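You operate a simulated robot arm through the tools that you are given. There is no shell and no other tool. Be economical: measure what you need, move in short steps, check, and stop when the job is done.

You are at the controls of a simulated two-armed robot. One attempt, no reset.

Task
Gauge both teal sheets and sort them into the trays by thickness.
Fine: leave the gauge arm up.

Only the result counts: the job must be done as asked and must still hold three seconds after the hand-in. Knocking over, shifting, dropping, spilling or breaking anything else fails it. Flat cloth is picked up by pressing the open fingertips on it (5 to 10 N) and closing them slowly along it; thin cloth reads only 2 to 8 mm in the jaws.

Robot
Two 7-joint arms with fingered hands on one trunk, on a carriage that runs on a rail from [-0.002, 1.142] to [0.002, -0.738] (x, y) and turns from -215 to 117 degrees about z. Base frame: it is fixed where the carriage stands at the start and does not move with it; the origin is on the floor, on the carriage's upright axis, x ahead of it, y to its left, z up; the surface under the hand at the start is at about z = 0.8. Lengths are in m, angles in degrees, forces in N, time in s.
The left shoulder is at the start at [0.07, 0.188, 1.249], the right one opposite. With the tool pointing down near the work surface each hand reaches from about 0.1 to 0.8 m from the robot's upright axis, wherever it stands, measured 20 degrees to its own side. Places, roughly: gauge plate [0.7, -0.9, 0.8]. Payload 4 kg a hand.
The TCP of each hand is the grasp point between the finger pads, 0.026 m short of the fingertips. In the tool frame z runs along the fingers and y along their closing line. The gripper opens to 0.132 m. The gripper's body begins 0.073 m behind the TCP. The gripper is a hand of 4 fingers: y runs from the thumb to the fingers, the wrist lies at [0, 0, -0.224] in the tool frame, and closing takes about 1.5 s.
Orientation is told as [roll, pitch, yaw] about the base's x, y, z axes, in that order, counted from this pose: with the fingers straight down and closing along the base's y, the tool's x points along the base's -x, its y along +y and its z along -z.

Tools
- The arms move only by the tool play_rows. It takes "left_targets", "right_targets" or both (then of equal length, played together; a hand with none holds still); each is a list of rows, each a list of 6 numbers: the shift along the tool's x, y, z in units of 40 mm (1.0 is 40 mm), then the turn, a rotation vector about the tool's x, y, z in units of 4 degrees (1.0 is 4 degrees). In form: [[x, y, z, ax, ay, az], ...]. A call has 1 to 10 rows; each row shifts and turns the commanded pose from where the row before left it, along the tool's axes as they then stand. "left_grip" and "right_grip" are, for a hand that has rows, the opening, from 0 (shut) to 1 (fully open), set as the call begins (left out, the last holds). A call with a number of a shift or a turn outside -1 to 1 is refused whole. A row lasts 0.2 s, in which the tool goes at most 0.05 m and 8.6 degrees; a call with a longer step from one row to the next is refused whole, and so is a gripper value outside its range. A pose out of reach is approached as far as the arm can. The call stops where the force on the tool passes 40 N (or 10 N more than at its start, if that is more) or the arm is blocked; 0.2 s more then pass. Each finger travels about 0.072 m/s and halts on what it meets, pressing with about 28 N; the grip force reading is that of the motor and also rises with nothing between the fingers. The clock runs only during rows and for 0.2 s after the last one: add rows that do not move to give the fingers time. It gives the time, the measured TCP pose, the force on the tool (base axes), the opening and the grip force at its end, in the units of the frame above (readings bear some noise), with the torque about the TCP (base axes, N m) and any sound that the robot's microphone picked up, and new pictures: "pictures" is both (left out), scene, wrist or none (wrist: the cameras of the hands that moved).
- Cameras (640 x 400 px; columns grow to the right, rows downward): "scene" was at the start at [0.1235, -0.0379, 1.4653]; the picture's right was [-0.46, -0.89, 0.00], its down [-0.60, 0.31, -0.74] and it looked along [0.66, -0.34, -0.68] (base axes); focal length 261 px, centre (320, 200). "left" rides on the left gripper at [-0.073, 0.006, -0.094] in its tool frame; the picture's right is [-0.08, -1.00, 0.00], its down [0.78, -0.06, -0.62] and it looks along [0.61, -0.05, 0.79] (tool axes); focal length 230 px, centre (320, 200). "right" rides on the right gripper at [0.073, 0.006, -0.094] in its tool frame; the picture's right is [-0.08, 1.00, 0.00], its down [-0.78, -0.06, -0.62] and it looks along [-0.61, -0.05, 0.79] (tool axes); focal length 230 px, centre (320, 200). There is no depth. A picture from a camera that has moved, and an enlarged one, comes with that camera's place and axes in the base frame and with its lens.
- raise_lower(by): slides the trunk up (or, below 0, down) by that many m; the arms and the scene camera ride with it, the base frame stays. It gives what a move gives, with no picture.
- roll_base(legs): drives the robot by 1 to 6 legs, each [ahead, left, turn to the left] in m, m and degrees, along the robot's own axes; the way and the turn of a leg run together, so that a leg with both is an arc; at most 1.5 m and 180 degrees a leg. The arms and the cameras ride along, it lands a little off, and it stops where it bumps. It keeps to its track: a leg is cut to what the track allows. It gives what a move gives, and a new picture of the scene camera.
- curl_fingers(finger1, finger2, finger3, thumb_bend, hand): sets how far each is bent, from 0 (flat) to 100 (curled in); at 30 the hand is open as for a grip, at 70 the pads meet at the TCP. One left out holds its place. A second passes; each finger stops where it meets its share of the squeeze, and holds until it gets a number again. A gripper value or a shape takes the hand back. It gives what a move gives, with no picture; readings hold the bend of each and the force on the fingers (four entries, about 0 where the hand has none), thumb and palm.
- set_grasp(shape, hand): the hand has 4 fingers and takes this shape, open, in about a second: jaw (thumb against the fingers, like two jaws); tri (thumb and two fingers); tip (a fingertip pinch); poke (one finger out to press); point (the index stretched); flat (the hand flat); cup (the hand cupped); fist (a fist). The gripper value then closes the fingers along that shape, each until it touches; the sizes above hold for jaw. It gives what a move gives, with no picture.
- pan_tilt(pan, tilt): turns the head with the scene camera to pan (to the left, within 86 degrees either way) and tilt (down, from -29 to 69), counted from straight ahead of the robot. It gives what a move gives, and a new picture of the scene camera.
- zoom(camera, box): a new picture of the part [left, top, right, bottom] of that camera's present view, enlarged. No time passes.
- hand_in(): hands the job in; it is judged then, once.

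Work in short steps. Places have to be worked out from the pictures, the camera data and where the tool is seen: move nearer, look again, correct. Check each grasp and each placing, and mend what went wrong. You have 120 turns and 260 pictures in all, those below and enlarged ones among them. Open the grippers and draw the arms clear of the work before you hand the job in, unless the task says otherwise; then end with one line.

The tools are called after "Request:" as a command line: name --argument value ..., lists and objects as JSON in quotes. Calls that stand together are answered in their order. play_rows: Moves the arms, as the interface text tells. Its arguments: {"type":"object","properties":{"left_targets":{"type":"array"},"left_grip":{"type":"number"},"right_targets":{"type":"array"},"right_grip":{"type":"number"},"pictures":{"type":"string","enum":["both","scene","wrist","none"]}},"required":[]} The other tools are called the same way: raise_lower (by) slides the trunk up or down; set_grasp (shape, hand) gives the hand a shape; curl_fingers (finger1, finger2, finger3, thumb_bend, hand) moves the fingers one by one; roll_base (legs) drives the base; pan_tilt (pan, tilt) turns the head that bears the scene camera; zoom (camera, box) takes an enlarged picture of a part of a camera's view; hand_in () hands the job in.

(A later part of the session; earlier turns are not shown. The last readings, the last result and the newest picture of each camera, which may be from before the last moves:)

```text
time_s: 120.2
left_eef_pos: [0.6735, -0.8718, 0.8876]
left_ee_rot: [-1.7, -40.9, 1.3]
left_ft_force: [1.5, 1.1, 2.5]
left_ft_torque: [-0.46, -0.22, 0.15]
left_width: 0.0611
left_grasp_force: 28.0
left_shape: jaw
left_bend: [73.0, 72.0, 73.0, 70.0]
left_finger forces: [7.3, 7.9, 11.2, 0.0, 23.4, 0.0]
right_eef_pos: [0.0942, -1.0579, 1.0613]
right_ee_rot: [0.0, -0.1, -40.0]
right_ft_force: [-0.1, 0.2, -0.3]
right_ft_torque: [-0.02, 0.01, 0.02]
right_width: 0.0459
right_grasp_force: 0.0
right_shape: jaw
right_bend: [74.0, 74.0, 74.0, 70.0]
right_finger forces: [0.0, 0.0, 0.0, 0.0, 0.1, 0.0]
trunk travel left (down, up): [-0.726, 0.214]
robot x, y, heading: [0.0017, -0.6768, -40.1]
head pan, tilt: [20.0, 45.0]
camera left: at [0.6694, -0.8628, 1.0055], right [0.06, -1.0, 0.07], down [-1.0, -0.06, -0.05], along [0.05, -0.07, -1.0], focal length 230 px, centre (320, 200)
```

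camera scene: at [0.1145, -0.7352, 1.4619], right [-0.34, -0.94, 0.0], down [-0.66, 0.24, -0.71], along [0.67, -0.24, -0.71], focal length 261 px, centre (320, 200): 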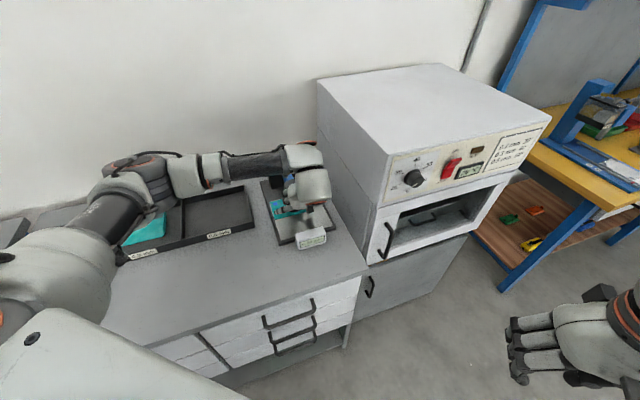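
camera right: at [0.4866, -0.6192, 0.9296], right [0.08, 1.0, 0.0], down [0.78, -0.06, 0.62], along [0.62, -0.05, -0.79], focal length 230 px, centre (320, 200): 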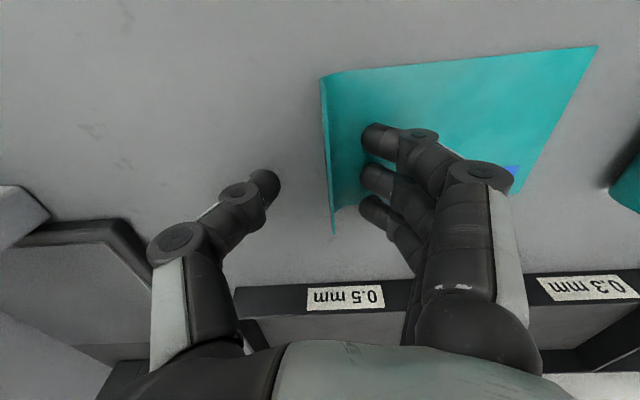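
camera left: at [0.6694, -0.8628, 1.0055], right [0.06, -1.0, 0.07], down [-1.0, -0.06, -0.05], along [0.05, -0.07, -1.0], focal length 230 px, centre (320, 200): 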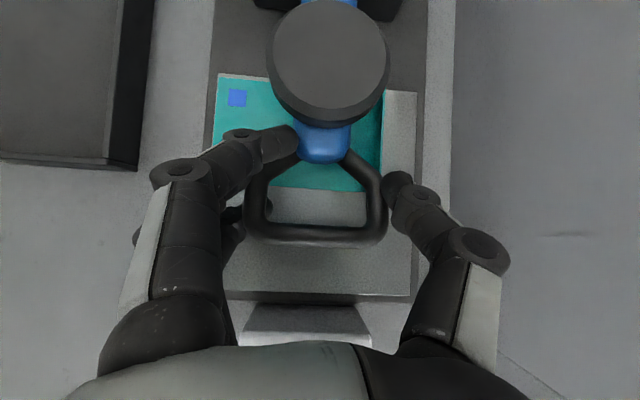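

An even grip on all fingers. Raising the arm along its arc, first half.

Request:
play_rows --left_targets '[[-0.257, 0, -0.23, 0, 0, 0], [-0.257, 0, -0.23, 0, 0, 0], [-0.357, 0, -0.22, 0, 0, 0], [-0.357, 0, -0.22, 0, 0, 0], [-0.39, 0, -0.157, 0, 0, 0], [-0.39, 0, -0.157, 0, 0, 0], [-0.413, 0, -0.088, 0, 0, 0], [-0.413, 0, -0.088, 0, 0, 0], [-0.419, 0, -0.017, 0, 0, 0], [-0.419, 0, -0.017, 0, 0, 0]]' --pictures "wrist"

```text
time_s: 122.3
left_eef_pos: [0.7466, -0.8716, 1.0258]
left_ee_rot: [-2.7, -40.5, 2.9]
left_ft_force: [-22.3, -18.3, -13.4]
left_ft_torque: [-8.59, 5.25, 13.09]
left_width: 0.0473
left_grasp_force: 28.4
left_shape: jaw
left_bend: [76.0, 73.0, 78.0, 76.0]
left_finger forces: [0.1, 9.1, 236.4, 0.0, 199.2, 0.1]
right_eef_pos: [0.0944, -1.06, 1.06]
right_ee_rot: [0.2, -0.1, -40.0]
right_ft_force: [-0.4, -0.4, -0.8]
right_ft_torque: [0.03, -0.02, -0.03]
right_width: 0.0456
right_grasp_force: 0.1
right_shape: jaw
right_bend: [74.0, 74.0, 74.0, 70.0]
right_finger forces: [0.0, 0.1, 0.1, 0.0, 0.1, 0.0]
trunk travel left (down, up): [-0.726, 0.214]
robot x, y, heading: [0.0009, -0.6732, -40.0]
head pan, tilt: [20.0, 45.0]
camera left: at [0.742, -0.8602, 1.1434], right [0.08, -0.99, 0.09], down [-1.0, -0.08, -0.04], along [0.05, -0.08, -1.0], focal length 230 px, centre (320, 200)
```

left: 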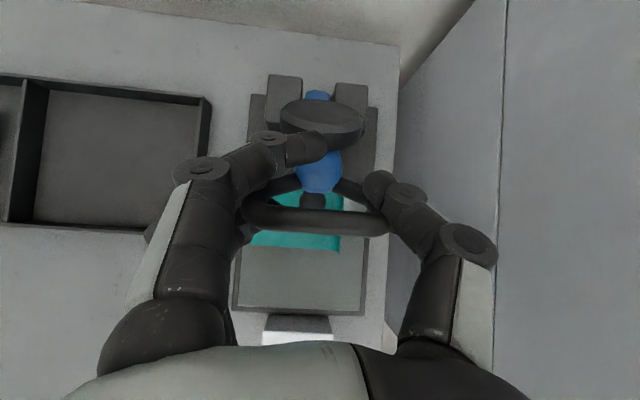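

The third finger and thumb are wedged on the loop at high force. I'll relax the grip slightly and look.

Request:
play_rows --left_targets '[[0, 0, 0, 0, 0, 0], [0, 0, 0, 0, 0, 0]]' --left_grip 0.42 --pictures "wrist"

Request:
zoom --camera "scene" --box '[230, 100, 360, 230]'

```text
time_s: 123.0
left_eef_pos: [0.7468, -0.8672, 1.0269]
left_ee_rot: [-2.4, -40.6, 2.6]
left_ft_force: [-18.4, -7.1, -9.6]
left_ft_torque: [-6.66, 4.05, 10.17]
left_width: 0.0555
left_grasp_force: 0.0
left_shape: jaw
left_bend: [73.0, 73.0, 78.0, 70.0]
left_finger forces: [0.0, 5.1, 181.9, 0.0, 131.6, 0.0]
right_eef_pos: [0.0937, -1.0572, 1.061]
right_ee_rot: [0.0, 0.0, -39.9]
right_ft_force: [0.0, -0.5, -0.6]
right_ft_torque: [-0.03, -0.02, 0.0]
right_width: 0.0456
right_grasp_force: 0.0
right_shape: jaw
right_bend: [74.0, 74.0, 74.0, 70.0]
right_finger forces: [0.1, 0.0, 0.1, 0.0, 0.1, 0.0]
trunk travel left (down, up): [-0.726, 0.214]
robot x, y, heading: [0.0014, -0.679, -40.1]
head pan, tilt: [20.0, 45.0]
camera left: at [0.7426, -0.8571, 1.1445], right [0.08, -0.99, 0.08], down [-1.0, -0.08, -0.04], along [0.05, -0.08, -1.0], focal length 230 px, centre (320, 200)
```

left: 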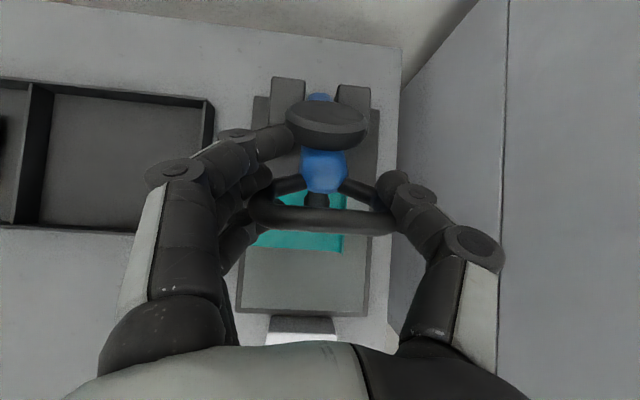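

```text
3.08 times, centred on (295, 165) of scene
camera zoom: at [0.1143, -0.7353, 1.462], right [-0.34, -0.94, 0.0], down [-0.66, 0.24, -0.71], along [0.67, -0.24, -0.71], focal length 804 px, centre (397, 308)
```

zoom: 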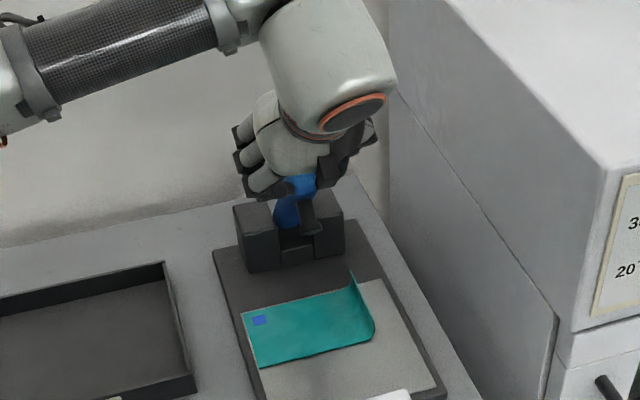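

Still wedged, but easing. Opening a bit more, to just about the loop's width.

Request:
play_rows --left_targets '[[0, 0, 0, 0, 0, 0], [0, 0, 0, 0, 0, 0]]' --left_grip 0.5 --pictures "wrist"

```text
time_s: 123.5
left_eef_pos: [0.7474, -0.8681, 1.0266]
left_ee_rot: [-2.4, -40.8, 2.4]
left_ft_force: [-16.7, -5.7, -7.2]
left_ft_torque: [-6.26, 3.64, 9.44]
left_width: 0.062
left_grasp_force: 0.0
left_shape: jaw
left_bend: [73.0, 73.0, 78.0, 70.0]
left_finger forces: [0.0, 0.2, 163.1, 0.1, 118.2, 0.0]
right_eef_pos: [0.0948, -1.0572, 1.0596]
right_ee_rot: [0.1, -0.1, -39.9]
right_ft_force: [0.0, -0.6, 0.4]
right_ft_torque: [-0.01, 0.02, -0.01]
right_width: 0.0457
right_grasp_force: 0.0
right_shape: jaw
right_bend: [74.0, 74.0, 74.0, 70.0]
right_finger forces: [0.0, 0.0, 0.0, 0.0, 0.1, 0.0]
trunk travel left (down, up): [-0.726, 0.214]
robot x, y, heading: [-0.0005, -0.6768, -39.9]
head pan, tilt: [20.0, 45.0]
camera left: at [0.7424, -0.8585, 1.1445], right [0.07, -0.99, 0.08], down [-1.0, -0.08, -0.04], along [0.05, -0.08, -1.0], focal length 230 px, centre (320, 200)
```

left: 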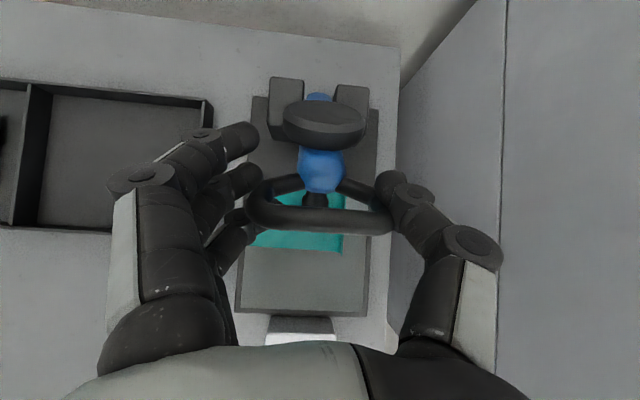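

The twist is about the finger axis. I'll turn the hand 1.6° with it to relieve the wedge.

Request:
play_rows --left_targets '[[0, 0, 0, 0, 0, -0.2], [0, 0, 0, 0, 0, -0.2], [0, 0, 0, 0, 0, 0]]' --pictures "none"

```text
time_s: 124.3
left_eef_pos: [0.7469, -0.8684, 1.0278]
left_ee_rot: [-3.3, -40.8, 3.9]
left_ft_force: [-10.7, -2.4, -3.9]
left_ft_torque: [-3.42, 2.34, 5.79]
left_width: 0.0594
left_grasp_force: 0.1
left_shape: jaw
left_bend: [73.0, 73.0, 78.0, 70.0]
left_finger forces: [0.0, 0.3, 100.2, 0.0, 74.3, 0.0]
right_eef_pos: [0.0937, -1.0576, 1.0604]
right_ee_rot: [0.0, -0.2, -40.0]
right_ft_force: [-0.2, -0.3, 0.2]
right_ft_torque: [-0.02, -0.02, 0.03]
right_width: 0.0457
right_grasp_force: 0.1
right_shape: jaw
right_bend: [74.0, 74.0, 74.0, 70.0]
right_finger forces: [0.0, 0.0, 0.0, 0.0, 0.0, 0.0]
trunk travel left (down, up): [-0.726, 0.214]
robot x, y, heading: [-0.0002, -0.6733, -40.0]
head pan, tilt: [20.0, 45.0]
```

That halves the wedge force. Another turn of the same size.

Request:
play_rows --left_targets '[[0, 0, 0, 0, 0, -0.2], [0, 0, 0, 0, 0, -0.2], [0, 0, 0, 0, 0, 0]]' --pictures "wrist"

```text
time_s: 125.2
left_eef_pos: [0.7484, -0.8701, 1.0281]
left_ee_rot: [-4.5, -40.8, 5.1]
left_ft_force: [-4.4, -5.6, 4.8]
left_ft_torque: [-0.19, 0.18, 0.21]
left_width: 0.0639
left_grasp_force: 0.1
left_shape: jaw
left_bend: [73.0, 72.0, 76.0, 70.0]
left_finger forces: [0.1, 1.9, 8.6, 0.1, 1.7, 0.0]
right_eef_pos: [0.0923, -1.058, 1.0599]
right_ee_rot: [0.2, 0.0, -40.0]
right_ft_force: [0.5, -0.3, -0.5]
right_ft_torque: [-0.04, 0.02, -0.01]
right_width: 0.0456
right_grasp_force: 0.0
right_shape: jaw
right_bend: [74.0, 74.0, 74.0, 70.0]
right_finger forces: [0.0, 0.1, 0.0, 0.1, 0.1, 0.0]
trunk travel left (down, up): [-0.726, 0.214]
robot x, y, heading: [0.003, -0.6726, -40.1]
head pan, tilt: [20.0, 45.0]
camera left: at [0.7421, -0.8573, 1.1457], right [0.1, -0.99, 0.11], down [-0.99, -0.1, -0.04], along [0.06, -0.1, -0.99], focal length 230 px, centre (320, 200)
```

left: 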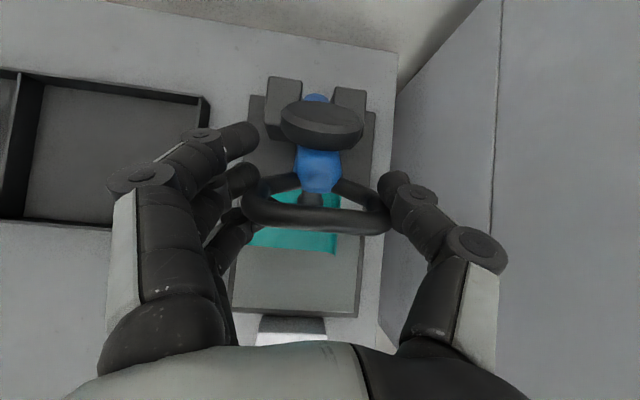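

Relieved; the arm is still up at about 50°. Re-closing the grip at this attitude and continuing upward in a shorter stretch.

Request:
play_rows --left_targets '[[0, 0, 0, 0, 0, 0], [0, 0, 0, 0, 0, 0], [0, 0, 0, 0, 0, 0]]' --left_grip 0.35 --pictures "none"

Request:
play_rows --left_targets '[[-0.419, 0, 0.06, 0, 0, 0], [-0.419, 0, 0.06, 0, 0, 0], [-0.4, 0, 0.13, 0, 0, 0], [-0.4, 0, 0.13, 0, 0, 0], [0, 0, 0, 0, 0, 0]]' --pictures "wrist"

```text
time_s: 126.0
left_eef_pos: [0.7479, -0.8692, 1.0279]
left_ee_rot: [-4.5, -40.6, 5.4]
left_ft_force: [-3.3, -7.2, 1.9]
left_ft_torque: [-0.32, 0.28, 0.84]
left_width: 0.0335
left_grasp_force: 21.9
left_shape: jaw
left_bend: [67.0, 74.0, 74.0, 76.0]
left_finger forces: [0.0, 6.7, 18.7, 0.1, 18.9, 0.0]
right_eef_pos: [0.0947, -1.0592, 1.0603]
right_ee_rot: [0.0, 0.1, -40.0]
right_ft_force: [1.1, 0.4, -0.3]
right_ft_torque: [-0.01, -0.01, 0.0]
right_width: 0.0458
right_grasp_force: 0.1
right_shape: jaw
right_bend: [74.0, 74.0, 74.0, 70.0]
right_finger forces: [0.0, 0.0, 0.0, 0.0, 0.0, 0.1]
trunk travel left (down, up): [-0.726, 0.214]
robot x, y, heading: [0.0008, -0.6783, -40.0]
head pan, tilt: [20.0, 45.0]
```

```text
time_s: 127.2
left_eef_pos: [0.8069, -0.8654, 1.0594]
left_ee_rot: [-4.4, -40.9, 5.3]
left_ft_force: [-1.2, -18.0, 4.7]
left_ft_torque: [-0.36, -0.01, 0.74]
left_width: 0.0185
left_grasp_force: 28.3
left_shape: jaw
left_bend: [68.0, 76.0, 77.0, 77.0]
left_finger forces: [0.0, 0.4, 11.4, 0.1, 11.9, 0.0]
right_eef_pos: [0.0937, -1.059, 1.0602]
right_ee_rot: [0.1, 0.0, -40.0]
right_ft_force: [-0.3, -0.2, 0.2]
right_ft_torque: [-0.03, 0.04, -0.01]
right_width: 0.0459
right_grasp_force: 0.0
right_shape: jaw
right_bend: [74.0, 74.0, 74.0, 70.0]
right_finger forces: [0.1, 0.0, 0.1, 0.0, 0.0, 0.0]
trunk travel left (down, up): [-0.726, 0.214]
robot x, y, heading: [0.0047, -0.6774, -39.7]
head pan, tilt: [20.0, 45.0]
camera left: at [0.8015, -0.8536, 1.1769], right [0.1, -0.99, 0.11], down [-0.99, -0.11, -0.04], along [0.06, -0.1, -0.99], focal length 230 px, centre (320, 200)
```

left: 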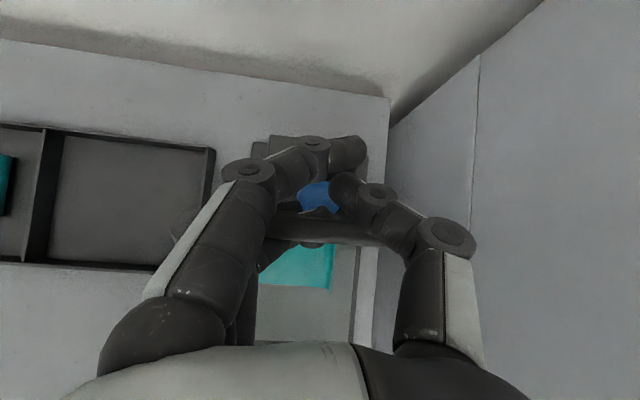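

The arm has come to about 72°. Continuing to upright, with a small y correction for the hand's yaw.

Request:
play_rows --left_targets '[[-0.369, -0.03, 0.197, 0, 0, 0], [-0.369, -0.03, 0.197, 0, 0, 0], [-0.335, -0.03, 0.257, 0, 0, 0], [-0.335, -0.03, 0.257, 0, 0, 0], [-0.256, -0.02, 0.28, 0, 0, 0], [-0.256, -0.02, 0.28, 0, 0, 0], [0, 0, 0, 0, 0, 0]]' --pictures "wrist"

Request:
zoom --camera "scene" --box '[230, 60, 360, 230]'

```text
time_s: 128.8
left_eef_pos: [0.8991, -0.8681, 1.07]
left_ee_rot: [-4.7, -41.1, 5.5]
left_ft_force: [1.2, -16.8, 34.8]
left_ft_torque: [-0.39, 0.96, 2.4]
left_width: 0.0156
left_grasp_force: 28.5
left_shape: jaw
left_bend: [68.0, 76.0, 78.0, 77.0]
left_finger forces: [0.1, 0.6, 39.1, 0.1, 42.4, 0.0]
right_eef_pos: [0.0906, -1.0598, 1.0606]
right_ee_rot: [0.2, -0.2, -39.9]
right_ft_force: [-0.2, 0.0, 0.9]
right_ft_torque: [-0.01, 0.01, 0.03]
right_width: 0.0455
right_grasp_force: 0.0
right_shape: jaw
right_bend: [74.0, 74.0, 74.0, 70.0]
right_finger forces: [0.0, 0.0, 0.0, 0.0, 0.0, 0.0]
trunk travel left (down, up): [-0.726, 0.214]
robot x, y, heading: [-0.001, -0.6748, -40.0]
head pan, tilt: [20.0, 45.0]
camera left: at [0.8944, -0.8548, 1.188], right [0.1, -0.99, 0.11], down [-0.99, -0.11, -0.05], along [0.06, -0.11, -0.99], focal length 230 px, centre (320, 200)
```

left: 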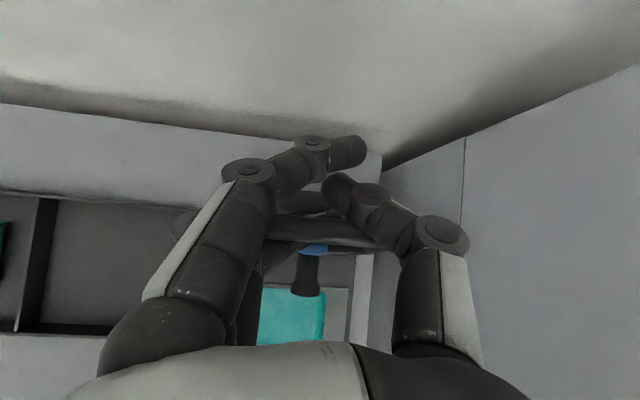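

```text
2.35 times, centred on (295, 145) of scene
camera zoom: at [0.1092, -0.7376, 1.4625], right [-0.34, -0.94, 0.0], down [-0.66, 0.24, -0.71], along [0.67, -0.24, -0.7], focal length 615 px, centre (379, 329)
```

zoom: 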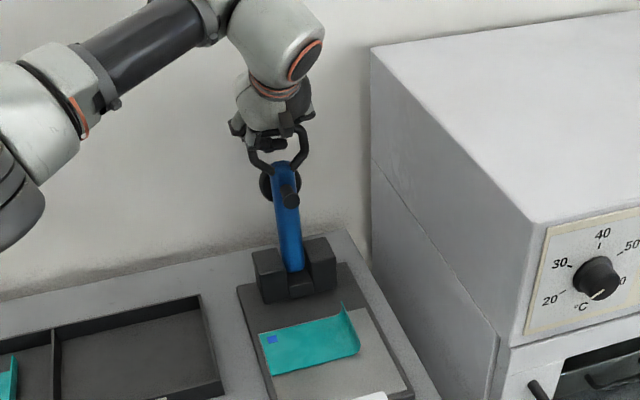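

The arm is nearly vertical, pinched at its top bar. Pushing it about 30 mm further back, slightly upward, to its rest.

Request:
play_rows --left_targets '[[-0.21, -0.02, 0.05, 0, 0, 0], [-0.21, -0.02, 0.12, 0, 0, 0], [-0.21, -0.02, 0.13, 0, 0, 0], [0, 0, 0, 0, 0, 0]]' --pictures "wrist"

Request:
zoom --camera "scene" --box '[230, 60, 360, 230]'

```text
time_s: 129.8
left_eef_pos: [0.932, -0.8687, 1.0676]
left_ee_rot: [-4.1, -40.5, 5.1]
left_ft_force: [-3.6, -14.0, -13.4]
left_ft_torque: [-0.47, 0.05, 2.18]
left_width: 0.0138
left_grasp_force: 27.7
left_shape: jaw
left_bend: [68.0, 76.0, 78.0, 77.0]
left_finger forces: [0.0, 0.5, 41.3, 0.0, 25.8, 0.0]
right_eef_pos: [0.0958, -1.061, 1.0594]
right_ee_rot: [0.0, 0.1, -40.0]
right_ft_force: [0.2, 0.0, -0.6]
right_ft_torque: [-0.02, 0.0, -0.02]
right_width: 0.0459
right_grasp_force: 0.0
right_shape: jaw
right_bend: [74.0, 74.0, 74.0, 70.0]
right_finger forces: [0.0, 0.0, 0.0, 0.0, 0.1, 0.1]
trunk travel left (down, up): [-0.726, 0.214]
robot x, y, heading: [0.0019, -0.674, -40.0]
head pan, tilt: [20.0, 45.0]
camera left: at [0.9272, -0.8567, 1.1843], right [0.1, -0.99, 0.1], down [-0.99, -0.11, -0.04], along [0.05, -0.1, -0.99], focal length 230 px, centre (320, 200)
```

left: 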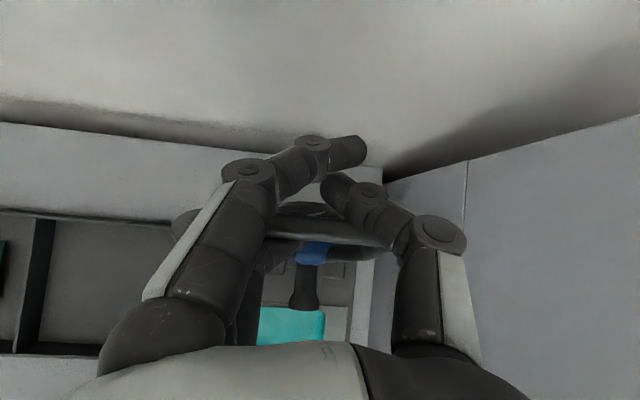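

```text
2.35 times, centred on (295, 145) of scene
camera zoom: at [0.1172, -0.7389, 1.4611], right [-0.34, -0.94, 0.0], down [-0.67, 0.24, -0.71], along [0.66, -0.24, -0.71], focal length 615 px, centre (379, 329)
```

zoom: 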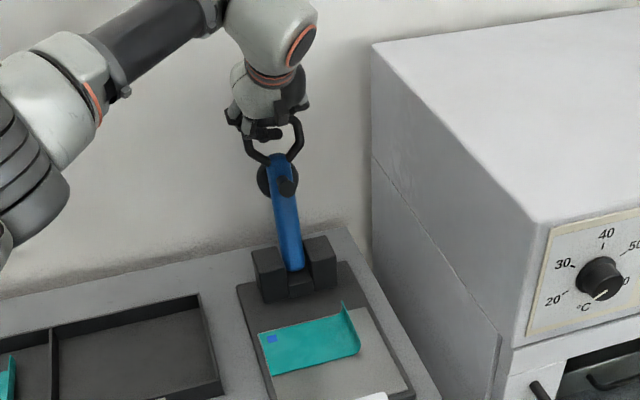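

The loop is back at its starting place. Two fingers seem to pass through the loop, so I'll open the thumb and first finger only, and look.

Request:
curl_fingers --hand "left" --finger1 30 --thumb_bend 30

Request:
zoom --camera "left" --box '[120, 100, 520, 350]'

Request:
zoom --camera "scene" --box '[250, 70, 320, 140]'

```text
time_s: 130.8
left_eef_pos: [0.9311, -0.8678, 1.0706]
left_ee_rot: [-4.4, -40.6, 5.4]
left_ft_force: [-3.7, -6.9, -2.1]
left_ft_torque: [-0.13, 0.01, 0.13]
left_width: 0.1358
left_grasp_force: 8.1
left_shape: fingers
left_bend: [30.0, 76.0, 77.0, 30.0]
left_finger forces: [0.1, 4.6, 10.7, 0.0, 0.0, 0.0]
right_eef_pos: [0.0942, -1.0597, 1.06]
right_ee_rot: [0.0, 0.0, -40.0]
right_ft_force: [-0.1, 1.2, 0.8]
right_ft_torque: [0.02, 0.0, 0.04]
right_width: 0.0458
right_grasp_force: 0.1
right_shape: jaw
right_bend: [74.0, 74.0, 74.0, 70.0]
right_finger forces: [0.0, 0.1, 0.0, 0.0, 0.0, 0.0]
trunk travel left (down, up): [-0.726, 0.214]
robot x, y, heading: [0.0047, -0.6752, -40.0]
head pan, tilt: [20.0, 45.0]
```

```text
1.60 times, centred on (320, 225) of left
camera zoom: at [0.9262, -0.8551, 1.1891], right [0.1, -0.99, 0.11], down [-0.99, -0.11, -0.04], along [0.05, -0.1, -0.99], focal length 368 px, centre (320, 160)
```

zoom: 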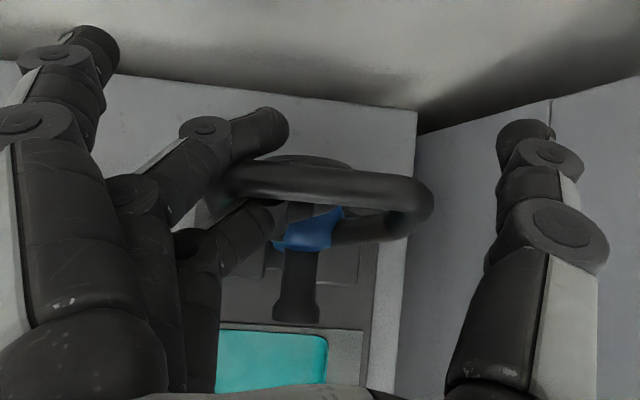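

```text
5.71 times, centred on (285, 105) of scene
camera zoom: at [0.1155, -0.7372, 1.4618], right [-0.34, -0.94, 0.0], down [-0.66, 0.24, -0.71], along [0.66, -0.24, -0.71], focal length 1493 px, centre (520, 743)
```

zoom: 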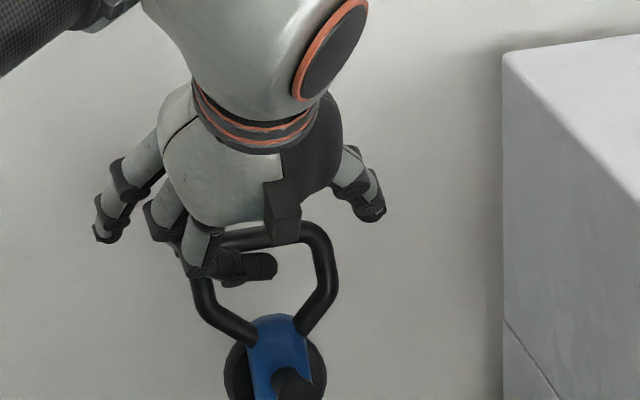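

Clear now: the second finger is behind the bar, the third in front of the loop. Opening the second finger, then backing away.

Request:
curl_fingers --hand "left" --finger2 30

Request:
play_rows --left_targets '[[0, 0, -0.2, 0, 0, 0], [0, 0, -0.3, 0, 0, 0], [0, 0, -0.5, 0, 0, 0], [0, 0, -0.5, 0, 0, 0], [0, 0, 0, 0, 0, 0]]' --pictures "wrist"

```text
time_s: 131.8
left_eef_pos: [0.9308, -0.8685, 1.0719]
left_ee_rot: [-4.5, -40.7, 5.4]
left_ft_force: [-3.1, -6.6, 1.0]
left_ft_torque: [-0.09, 0.1, 0.21]
left_width: 0.1357
left_grasp_force: 3.9
left_shape: fingers
left_bend: [30.0, 30.0, 76.0, 30.0]
left_finger forces: [0.0, 0.0, 8.0, 0.0, 0.1, 0.0]
right_eef_pos: [0.0936, -1.06, 1.0601]
right_ee_rot: [0.1, 0.1, -39.8]
right_ft_force: [0.5, -0.6, 0.0]
right_ft_torque: [0.01, 0.0, -0.03]
right_width: 0.0456
right_grasp_force: 0.1
right_shape: jaw
right_bend: [74.0, 74.0, 74.0, 70.0]
right_finger forces: [0.0, 0.1, 0.0, 0.0, 0.1, 0.0]
trunk travel left (down, up): [-0.726, 0.214]
robot x, y, heading: [0.0039, -0.6767, -40.1]
head pan, tilt: [20.0, 45.0]
```

```text
time_s: 132.9
left_eef_pos: [0.8924, -0.865, 1.1173]
left_ee_rot: [-4.4, -40.7, 5.6]
left_ft_force: [0.8, 0.7, -0.6]
left_ft_torque: [0.03, 0.0, -0.04]
left_width: 0.136
left_grasp_force: 0.0
left_shape: fingers
left_bend: [30.0, 30.0, 75.0, 30.0]
left_finger forces: [0.0, 0.0, 0.0, 0.0, 0.0, 0.1]
right_eef_pos: [0.0948, -1.0578, 1.0606]
right_ee_rot: [0.1, 0.0, -40.1]
right_ft_force: [-0.5, 0.3, 0.3]
right_ft_torque: [0.02, -0.02, -0.04]
right_width: 0.0457
right_grasp_force: 0.1
right_shape: jaw
right_bend: [74.0, 74.0, 74.0, 70.0]
right_finger forces: [0.1, 0.0, 0.0, 0.0, 0.1, 0.1]
trunk travel left (down, up): [-0.726, 0.214]
robot x, y, heading: [0.0007, -0.676, -40.0]
head pan, tilt: [20.0, 45.0]
camera left: at [0.8876, -0.8528, 1.2346], right [0.1, -0.99, 0.11], down [-0.99, -0.11, -0.04], along [0.05, -0.1, -0.99], focal length 230 px, centre (320, 200)
```

left: 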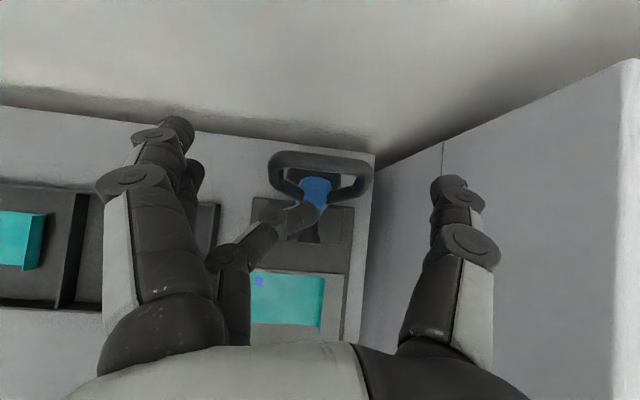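

Free, and the lever stands upright. Moving back and levelling the hand again.

Request:
play_rows --left_targets '[[0, 0, -0.75, 0, 0, 0], [0, 0, -0.75, 0, 0, 0], [0.84, 0, -0.43, 0, 0, 0], [0.84, 0, -0.43, 0, 0, 0], [0.84, 0, -0.43, 0, 0, 0], [0.84, 0, -0.43, 0, 0, 0], [0.84, 0, -0.43, 0, 0, 0], [0.84, 0, -0.43, 0, 0, 0]]' --pictures "none"

Request:
play_rows --left_targets '[[0, 0, 0, 0, 1, 0], [0, 0, 0, 0, 1, 0], [0, 0, 0, 0, 1, 0], [0, 0, 0, 0, 1, 0], [0, 0, 0, 0, 1, 0], [0, 0, 0, 0, 1, 0], [0, 0, 0, 0, 1, 0], [0, 0, 0, 0, 1, 0], [0, 0, 0, 0, 1, 0], [0, 0, 0, 0, 1, 0]]' --left_grip 0.35 --pictures "scene"

```text
time_s: 134.8
left_eef_pos: [0.6314, -0.8779, 1.1078]
left_ee_rot: [-4.5, -40.7, 5.6]
left_ft_force: [-0.2, -0.2, 0.0]
left_ft_torque: [0.01, 0.0, 0.01]
left_width: 0.1356
left_grasp_force: 0.1
left_shape: fingers
left_bend: [30.0, 30.0, 75.0, 30.0]
left_finger forces: [0.0, 0.0, 0.1, 0.0, 0.1, 0.1]
right_eef_pos: [0.0938, -1.0589, 1.0603]
right_ee_rot: [0.0, 0.1, -40.0]
right_ft_force: [0.1, -0.4, -0.8]
right_ft_torque: [0.04, -0.02, -0.03]
right_width: 0.0457
right_grasp_force: 0.0
right_shape: jaw
right_bend: [74.0, 74.0, 74.0, 70.0]
right_finger forces: [0.0, 0.0, 0.0, 0.0, 0.0, 0.0]
trunk travel left (down, up): [-0.726, 0.214]
robot x, y, heading: [0.0029, -0.6771, -40.0]
head pan, tilt: [20.0, 45.0]
```

```text
time_s: 136.9
left_eef_pos: [0.6333, -0.8771, 1.1101]
left_ee_rot: [-3.2, -0.8, 2.7]
left_ft_force: [0.4, 0.3, 0.3]
left_ft_torque: [0.02, 0.01, -0.02]
left_width: 0.0466
left_grasp_force: 0.1
left_shape: jaw
left_bend: [73.0, 73.0, 73.0, 70.0]
left_finger forces: [0.0, 0.0, 0.1, 0.0, 0.1, 0.0]
right_eef_pos: [0.0955, -1.0586, 1.061]
right_ee_rot: [0.0, 0.1, -40.0]
right_ft_force: [0.2, 0.2, 0.7]
right_ft_torque: [-0.02, 0.01, 0.0]
right_width: 0.0459
right_grasp_force: 0.0
right_shape: jaw
right_bend: [74.0, 74.0, 74.0, 70.0]
right_finger forces: [0.1, 0.1, 0.1, 0.0, 0.1, 0.1]
trunk travel left (down, up): [-0.726, 0.214]
robot x, y, heading: [-0.0011, -0.6763, -40.1]
head pan, tilt: [20.0, 45.0]
camera scene: at [0.1161, -0.7357, 1.4618], right [-0.34, -0.94, 0.0], down [-0.66, 0.24, -0.71], along [0.66, -0.24, -0.71], focal length 261 px, centre (320, 200)
```

scene: 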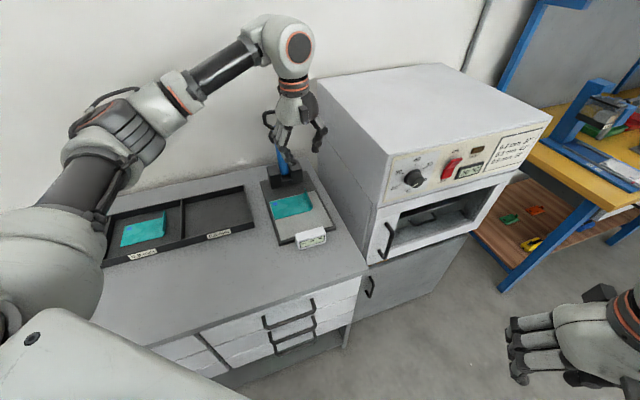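

Gauge arm upright, sheet B undisturbed. Correcting the small tilt and moving over the lip again.

Request:
play_rows --left_targets '[[0, 0, 0, -0.8, 0.2, 0.67], [-0.6, -0.25, 0.5, 0, 0, 0], [-0.6, -0.25, 0.8, 0, 0, 0], [-0.6, -0.25, 0.8, 0, 0, 0], [-0.6, -0.25, 0.9, 0, 0, 0], [0, 0, 0.9, 0, 0, 0], [0, 0, 0.9, 0, 0, 0], [0, 0, 0, 0, 0, 0]]' --pictures "wrist"

```text
time_s: 138.8
left_eef_pos: [0.7277, -0.9186, 0.9162]
left_ee_rot: [-0.2, -0.1, -0.2]
left_ft_force: [-0.7, 0.4, -0.6]
left_ft_torque: [-0.03, 0.01, 0.01]
left_width: 0.0467
left_grasp_force: 0.0
left_shape: jaw
left_bend: [73.0, 73.0, 73.0, 70.0]
left_finger forces: [0.0, 0.0, 0.0, 0.1, 0.1, 0.0]
right_eef_pos: [0.0944, -1.0579, 1.061]
right_ee_rot: [0.0, -0.1, -39.9]
right_ft_force: [0.1, -0.2, 0.2]
right_ft_torque: [-0.01, -0.03, 0.05]
right_width: 0.0458
right_grasp_force: 0.0
right_shape: jaw
right_bend: [74.0, 74.0, 74.0, 70.0]
right_finger forces: [0.0, 0.1, 0.1, 0.0, 0.0, 0.0]
trunk travel left (down, up): [-0.726, 0.214]
robot x, y, heading: [0.0001, -0.6788, -40.0]
head pan, tilt: [20.0, 45.0]
camera left: at [0.8022, -0.9119, 1.0103], right [0.07, -1.0, 0.0], down [-0.79, -0.06, 0.62], along [-0.61, -0.05, -0.79], focal length 230 px, centre (320, 200)
```

left: 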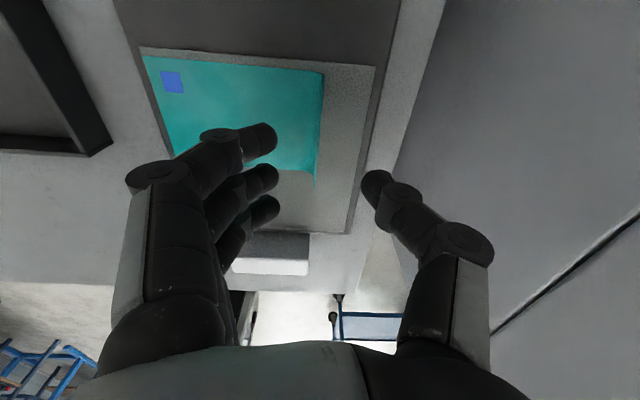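

Aligned as before. Lowering, gripping and lifting sheet B.

Request:
play_rows --left_targets '[[0, 0, 0.7, 0, 0, 0], [0, 0, 0.6, 0, 0, 0], [0, 0, 0.28, 0, 0, 0], [0, 0, 0, 0, 0, 0]]' --pictures "none"

Request:
play_rows --left_targets '[[0, 0, 0, 0, 0, 0], [0, 0, 0, 0, 0, 0], [0, 0, 0, 0, 0, 0], [0, 0, 0, 0, 0, 0], [0, 0, 0, 0, 0, 0], [0, 0, 0, 0, 0, 0]]' --left_grip 0 --pictures "none"

Request:
play_rows --left_targets '[[0, 0, -0.5, 0, 0, 0], [0, 0, -0.8, 0, 0, 0], [0, 0, -0.9, 0, 0, 0], [0, 0, -0.9, 0, 0, 0], [0, 0, -0.4, 0, 0, 0], [0, 0, 0, 0, 0, 0]]' --pictures "wrist"

```text
time_s: 139.8
left_eef_pos: [0.7293, -0.9195, 0.8543]
left_ee_rot: [-0.2, 0.0, -0.1]
left_ft_force: [-0.4, 0.0, 0.6]
left_ft_torque: [0.01, -0.03, 0.01]
left_width: 0.0469
left_grasp_force: 0.0
left_shape: jaw
left_bend: [73.0, 73.0, 73.0, 70.0]
left_finger forces: [0.0, 0.0, 0.0, 0.0, 0.0, 0.1]
right_eef_pos: [0.0942, -1.0577, 1.0604]
right_ee_rot: [0.0, 0.0, -39.9]
right_ft_force: [0.1, -0.5, 0.1]
right_ft_torque: [0.02, -0.03, -0.01]
right_width: 0.0458
right_grasp_force: 0.0
right_shape: jaw
right_bend: [74.0, 74.0, 74.0, 70.0]
right_finger forces: [0.1, 0.0, 0.0, 0.1, 0.0, 0.1]
trunk travel left (down, up): [-0.726, 0.214]
robot x, y, heading: [0.0006, -0.6771, -40.4]
head pan, tilt: [20.0, 45.0]
```

```text
time_s: 141.2
left_eef_pos: [0.729, -0.9188, 0.853]
left_ee_rot: [-0.2, -0.1, 0.0]
left_ft_force: [0.2, 0.2, -0.7]
left_ft_torque: [0.03, 0.02, 0.02]
left_width: 0.0
left_grasp_force: 28.3
left_shape: jaw
left_bend: [69.0, 69.0, 69.0, 70.0]
left_finger forces: [8.3, 8.2, 8.3, 0.1, 25.1, 0.1]
right_eef_pos: [0.0947, -1.0586, 1.0601]
right_ee_rot: [0.0, 0.1, -40.0]
right_ft_force: [0.5, 0.5, 0.9]
right_ft_torque: [0.0, 0.01, 0.01]
right_width: 0.0456
right_grasp_force: 0.1
right_shape: jaw
right_bend: [74.0, 74.0, 74.0, 70.0]
right_finger forces: [0.0, 0.0, 0.1, 0.1, 0.0, 0.1]
trunk travel left (down, up): [-0.726, 0.214]
robot x, y, heading: [0.0, -0.6733, -39.9]
head pan, tilt: [20.0, 45.0]
```

```text
time_s: 142.6
left_eef_pos: [0.7289, -0.9188, 0.995]
left_ee_rot: [-0.1, -0.1, -0.1]
left_ft_force: [-0.6, -0.3, -0.8]
left_ft_torque: [-0.02, 0.0, -0.01]
left_width: 0.0
left_grasp_force: 28.4
left_shape: jaw
left_bend: [69.0, 69.0, 69.0, 70.0]
left_finger forces: [8.8, 8.5, 8.6, 0.0, 26.0, 0.0]
right_eef_pos: [0.0946, -1.0585, 1.0603]
right_ee_rot: [-0.1, 0.0, -40.1]
right_ft_force: [-0.5, 0.0, -0.5]
right_ft_torque: [0.0, -0.02, 0.03]
right_width: 0.0456
right_grasp_force: 0.1
right_shape: jaw
right_bend: [74.0, 74.0, 74.0, 70.0]
right_finger forces: [0.0, 0.0, 0.1, 0.0, 0.1, 0.0]
trunk travel left (down, up): [-0.726, 0.214]
robot x, y, heading: [-0.0003, -0.6738, -40.1]
head pan, tilt: [20.0, 45.0]
camera left: at [0.8035, -0.912, 1.0874], right [0.08, -1.0, 0.0], down [-0.79, -0.06, 0.62], along [-0.61, -0.05, -0.79], focal length 230 px, centre (320, 200)
```

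left: 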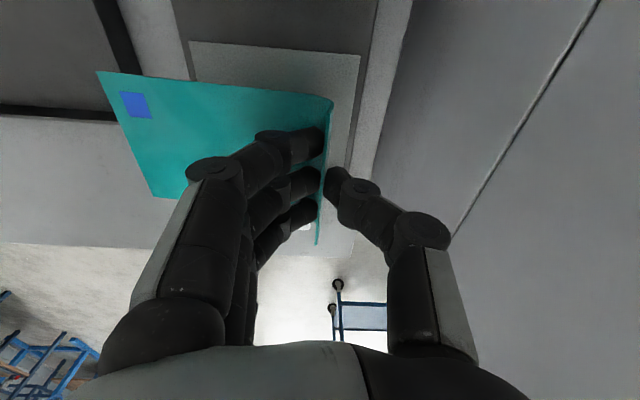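

Sheet B is held. Carrying it in +y, then I'll drive the base 0.2 m along +y so the 0.2 mm compartment is within easy reach.

Request:
play_rows --left_targets '[[0, 1, 0, 0, 0, 0], [0, 1, 0, 0, 0, 0], [0, 1, 0, 0, 0, 0], [0, 1, 0, 0, 0, 0], [0, 1, 0, 0, 0, 0], [0, 1, 0, 0, 0, 0], [-0.3, 1, 0, 0, 0, 0], [-0.3, 1, 0, 0, 0, 0], [-0.3, 1, 0, 0, 0, 0], [-0.3, 1, 0, 0, 0, 0]]' --pictures "none"

Request:
roll_base --legs '[[-0.128, 0.153, 0]]'

Request:
zoom --camera "left" --box '[0, 0, 640, 400]'

```text
time_s: 144.8
left_eef_pos: [0.7787, -0.5176, 0.9912]
left_ee_rot: [-0.1, -0.2, -0.2]
left_ft_force: [0.1, -0.1, -1.2]
left_ft_torque: [-0.06, -0.02, 0.02]
left_width: 0.0
left_grasp_force: 28.2
left_shape: jaw
left_bend: [69.0, 69.0, 69.0, 70.0]
left_finger forces: [8.7, 8.7, 8.7, 0.0, 26.0, 0.0]
right_eef_pos: [0.0953, -1.0576, 1.0619]
right_ee_rot: [-0.1, -0.1, -40.0]
right_ft_force: [0.0, 0.9, -0.2]
right_ft_torque: [-0.04, 0.0, 0.0]
right_width: 0.0457
right_grasp_force: 0.0
right_shape: jaw
right_bend: [74.0, 74.0, 74.0, 70.0]
right_finger forces: [0.0, 0.0, 0.1, 0.1, 0.0, 0.0]
trunk travel left (down, up): [-0.726, 0.214]
robot x, y, heading: [0.0019, -0.6756, -39.8]
head pan, tilt: [20.0, 45.0]
```

```text
time_s: 146.3
left_eef_pos: [0.7779, -0.3212, 0.9929]
left_ee_rot: [-0.1, -0.1, 0.0]
left_ft_force: [-0.3, -0.1, 0.2]
left_ft_torque: [-0.01, 0.01, -0.01]
left_width: 0.0002
left_grasp_force: 27.9
left_shape: jaw
left_bend: [69.0, 69.0, 69.0, 70.0]
left_finger forces: [8.8, 8.6, 8.7, 0.1, 26.0, 0.0]
right_eef_pos: [0.0954, -0.8608, 1.0608]
right_ee_rot: [-0.1, -0.1, -39.9]
right_ft_force: [-0.6, -0.1, 0.1]
right_ft_torque: [0.03, -0.02, 0.01]
right_width: 0.0457
right_grasp_force: 0.0
right_shape: jaw
right_bend: [74.0, 74.0, 74.0, 70.0]
right_finger forces: [0.0, 0.0, 0.0, 0.0, 0.0, 0.0]
trunk travel left (down, up): [-0.726, 0.214]
robot x, y, heading: [0.0028, -0.4773, -40.4]
head pan, tilt: [20.0, 45.0]
camera scene: at [0.1151, -0.5388, 1.4618], right [-0.34, -0.94, 0.0], down [-0.66, 0.24, -0.71], along [0.66, -0.24, -0.71], focal length 261 px, centre (320, 200)
```

scene: 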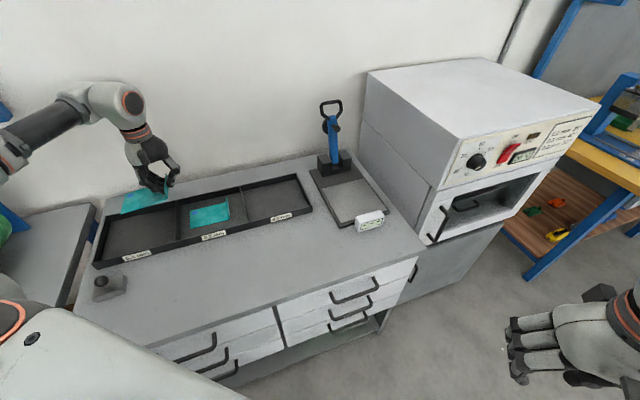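

```text
1.00 times, centred on (320, 200) of left (not enlarged: the box is as wide or as high as the picture)
camera zoom: at [0.8519, -0.3147, 1.0854], right [0.08, -1.0, 0.0], down [-0.79, -0.06, 0.62], along [-0.61, -0.05, -0.79], focal length 230 px, centre (320, 200)
```

zoom: 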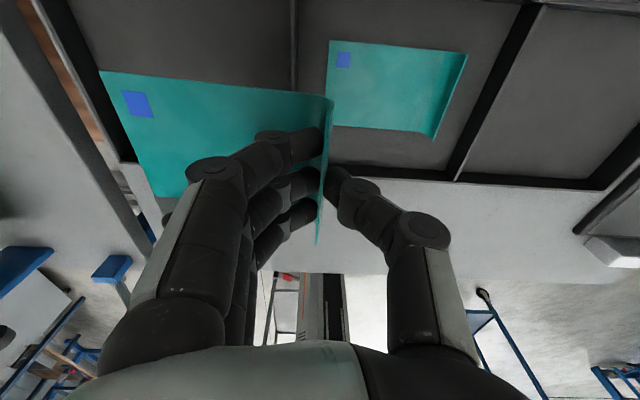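

The 0.2 mm compartment spans y≈-0.29…-0.09. Shifting to lip y≈-0.248, x≈0.797 and lowering into it.

Request:
play_rows --left_targets '[[-0.24, 0.9, 0, 0, 0, 0], [-0.24, 0.92, 0, 0, 0, 0], [0, 0, 0.8, 0, 0, 0], [0, 0, 0.8, 0, 0, 0], [0, 0, 0.8, 0, 0, 0], [0, 0, 0.6, 0, 0, 0], [0, 0, 0.35, 0, 0, 0], [0, 0, 0, 0, 0, 0]]' --pictures "both"

```text
time_s: 148.1
left_eef_pos: [0.7977, -0.2474, 0.8572]
left_ee_rot: [-0.3, -0.1, -0.1]
left_ft_force: [-0.3, 0.2, -0.8]
left_ft_torque: [0.0, -0.02, 0.0]
left_width: 0.0
left_grasp_force: 27.6
left_shape: jaw
left_bend: [69.0, 69.0, 69.0, 70.0]
left_finger forces: [8.7, 8.6, 8.7, 0.1, 25.8, 0.0]
right_eef_pos: [0.0938, -0.8604, 1.0609]
right_ee_rot: [0.0, 0.0, -40.0]
right_ft_force: [0.2, -0.3, -0.2]
right_ft_torque: [0.0, 0.03, -0.01]
right_width: 0.0455
right_grasp_force: 0.0
right_shape: jaw
right_bend: [74.0, 74.0, 74.0, 70.0]
right_finger forces: [0.0, 0.0, 0.1, 0.0, 0.1, 0.0]
trunk travel left (down, up): [-0.726, 0.214]
robot x, y, heading: [0.0014, -0.4777, -39.8]
head pan, tilt: [20.0, 45.0]
camera scene: at [0.1153, -0.5377, 1.4618], right [-0.34, -0.94, 0.0], down [-0.66, 0.24, -0.71], along [0.66, -0.24, -0.71], focal length 261 px, centre (320, 200)
camera left: at [0.8711, -0.2415, 0.9503], right [0.08, -1.0, 0.0], down [-0.79, -0.06, 0.62], along [-0.61, -0.05, -0.79], focal length 230 px, centre (320, 200)
```

scene: 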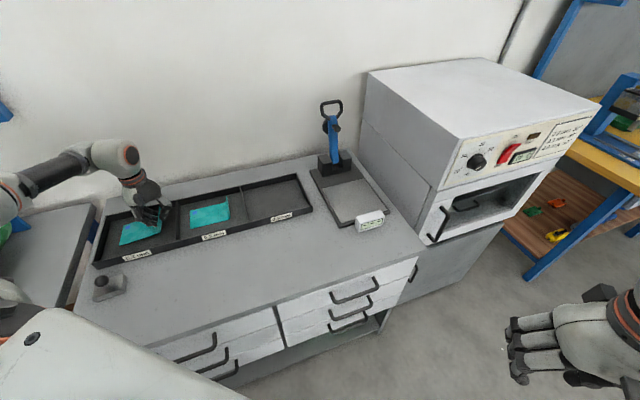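
left: 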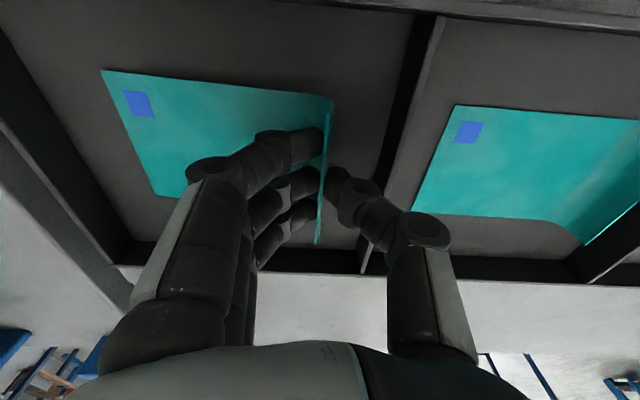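

Well inside the compartment, with room on both sides. Lowering the last part, releasing and rising.

Request:
play_rows --left_targets '[[0, 0.1, 0.15, 0, 0, 0], [0, 0, 0.15, 0, 0, 0], [0, 0, 0.12, 0, 0, 0], [0, 0, 0, 0, 0, 0]]' --pictures "none"

Request:
play_rows --left_targets '[[0, 0, 0, 0, 0, 0], [0, 0, 0, 0, 0, 0], [0, 0, 0, 0, 0, 0], [0, 0, 0, 0, 0, 0]]' --left_grip 0.25 --pictures "none"

Request:
play_rows --left_targets '[[0, 0, -0.4, 0, 0, 0], [0, 0, -0.7, 0, 0, 0], [0, 0, -0.9, 0, 0, 0], [0, 0, -0.9, 0, 0, 0], [0, 0, -0.9, 0, 0, 0], [0, 0, -0.9, 0, 0, 0], [0, 0, -0.9, 0, 0, 0], [0, 0, 0, 0, 0, 0]]' --pictures "both"

```text
time_s: 149.1
left_eef_pos: [0.7972, -0.2424, 0.8423]
left_ee_rot: [-0.2, -0.1, -0.2]
left_ft_force: [-0.6, 0.3, 1.3]
left_ft_torque: [0.05, -0.02, 0.03]
left_width: 0.0
left_grasp_force: 28.0
left_shape: jaw
left_bend: [69.0, 69.0, 69.0, 70.0]
left_finger forces: [8.8, 8.8, 8.8, 0.1, 26.8, 0.0]
right_eef_pos: [0.0944, -0.8599, 1.0606]
right_ee_rot: [0.0, 0.0, -39.9]
right_ft_force: [0.9, 0.3, -0.1]
right_ft_torque: [-0.01, -0.01, 0.03]
right_width: 0.0457
right_grasp_force: 0.1
right_shape: jaw
right_bend: [74.0, 74.0, 74.0, 70.0]
right_finger forces: [0.0, 0.1, 0.0, 0.0, 0.1, 0.1]
trunk travel left (down, up): [-0.726, 0.214]
robot x, y, heading: [-0.0014, -0.476, -40.0]
head pan, tilt: [20.0, 45.0]
```

```text
time_s: 150.1
left_eef_pos: [0.7961, -0.2446, 0.8418]
left_ee_rot: [-0.3, -0.1, -0.1]
left_ft_force: [-0.2, 0.3, 0.2]
left_ft_torque: [0.02, -0.02, -0.01]
left_width: 0.0326
left_grasp_force: 0.2
left_shape: jaw
left_bend: [73.0, 73.0, 73.0, 70.0]
left_finger forces: [0.0, 0.1, 0.0, 0.0, 0.0, 0.0]
right_eef_pos: [0.095, -0.8594, 1.0607]
right_ee_rot: [0.0, 0.0, -39.9]
right_ft_force: [-0.4, -0.7, 0.3]
right_ft_torque: [0.03, 0.01, 0.0]
right_width: 0.0457
right_grasp_force: 0.2
right_shape: jaw
right_bend: [74.0, 74.0, 74.0, 70.0]
right_finger forces: [0.0, 0.0, 0.1, 0.1, 0.0, 0.1]
trunk travel left (down, up): [-0.726, 0.214]
robot x, y, heading: [0.0008, -0.4771, -40.2]
head pan, tilt: [20.0, 45.0]
```

```text
time_s: 151.9
left_eef_pos: [0.7976, -0.2433, 1.0651]
left_ee_rot: [-0.3, 0.0, -0.2]
left_ft_force: [-0.5, 0.3, 0.0]
left_ft_torque: [0.03, 0.01, 0.03]
left_width: 0.0328
left_grasp_force: 0.0
left_shape: jaw
left_bend: [73.0, 73.0, 73.0, 70.0]
left_finger forces: [0.0, 0.0, 0.0, 0.1, 0.1, 0.0]
right_eef_pos: [0.0962, -0.8602, 1.061]
right_ee_rot: [-0.1, 0.0, -39.9]
right_ft_force: [-0.4, 0.7, -0.3]
right_ft_torque: [0.01, -0.03, -0.02]
right_width: 0.0455
right_grasp_force: 0.1
right_shape: jaw
right_bend: [74.0, 74.0, 74.0, 70.0]
right_finger forces: [0.0, 0.1, 0.1, 0.0, 0.1, 0.0]
trunk travel left (down, up): [-0.726, 0.214]
robot x, y, heading: [-0.0002, -0.4804, -39.9]
head pan, tilt: [20.0, 45.0]
camera scene: at [0.1156, -0.5376, 1.4618], right [-0.34, -0.94, 0.0], down [-0.66, 0.24, -0.71], along [0.66, -0.24, -0.71], focal length 261 px, centre (320, 200)
camera left: at [0.8716, -0.2366, 1.158], right [0.08, -1.0, 0.0], down [-0.79, -0.06, 0.62], along [-0.61, -0.05, -0.79], focal length 230 px, centre (320, 200)
```

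scene: 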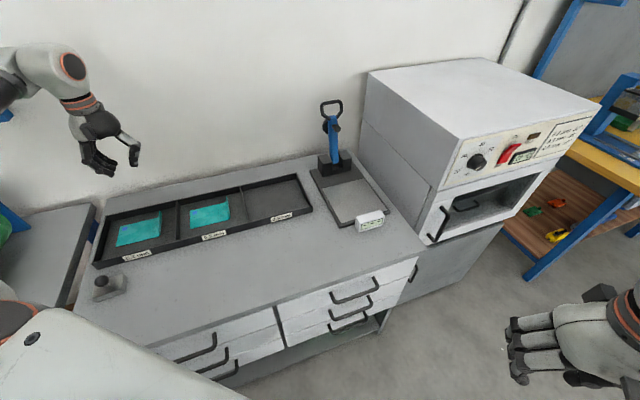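
left: 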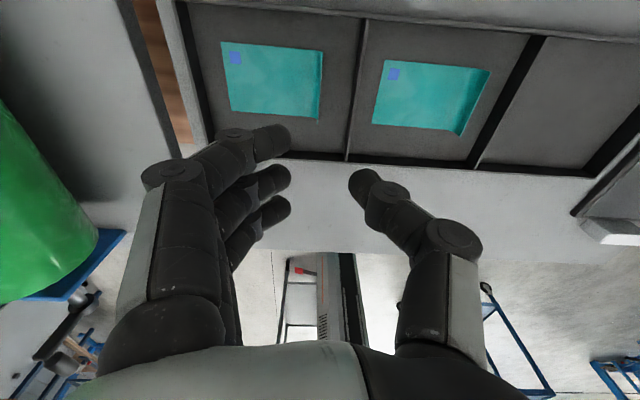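

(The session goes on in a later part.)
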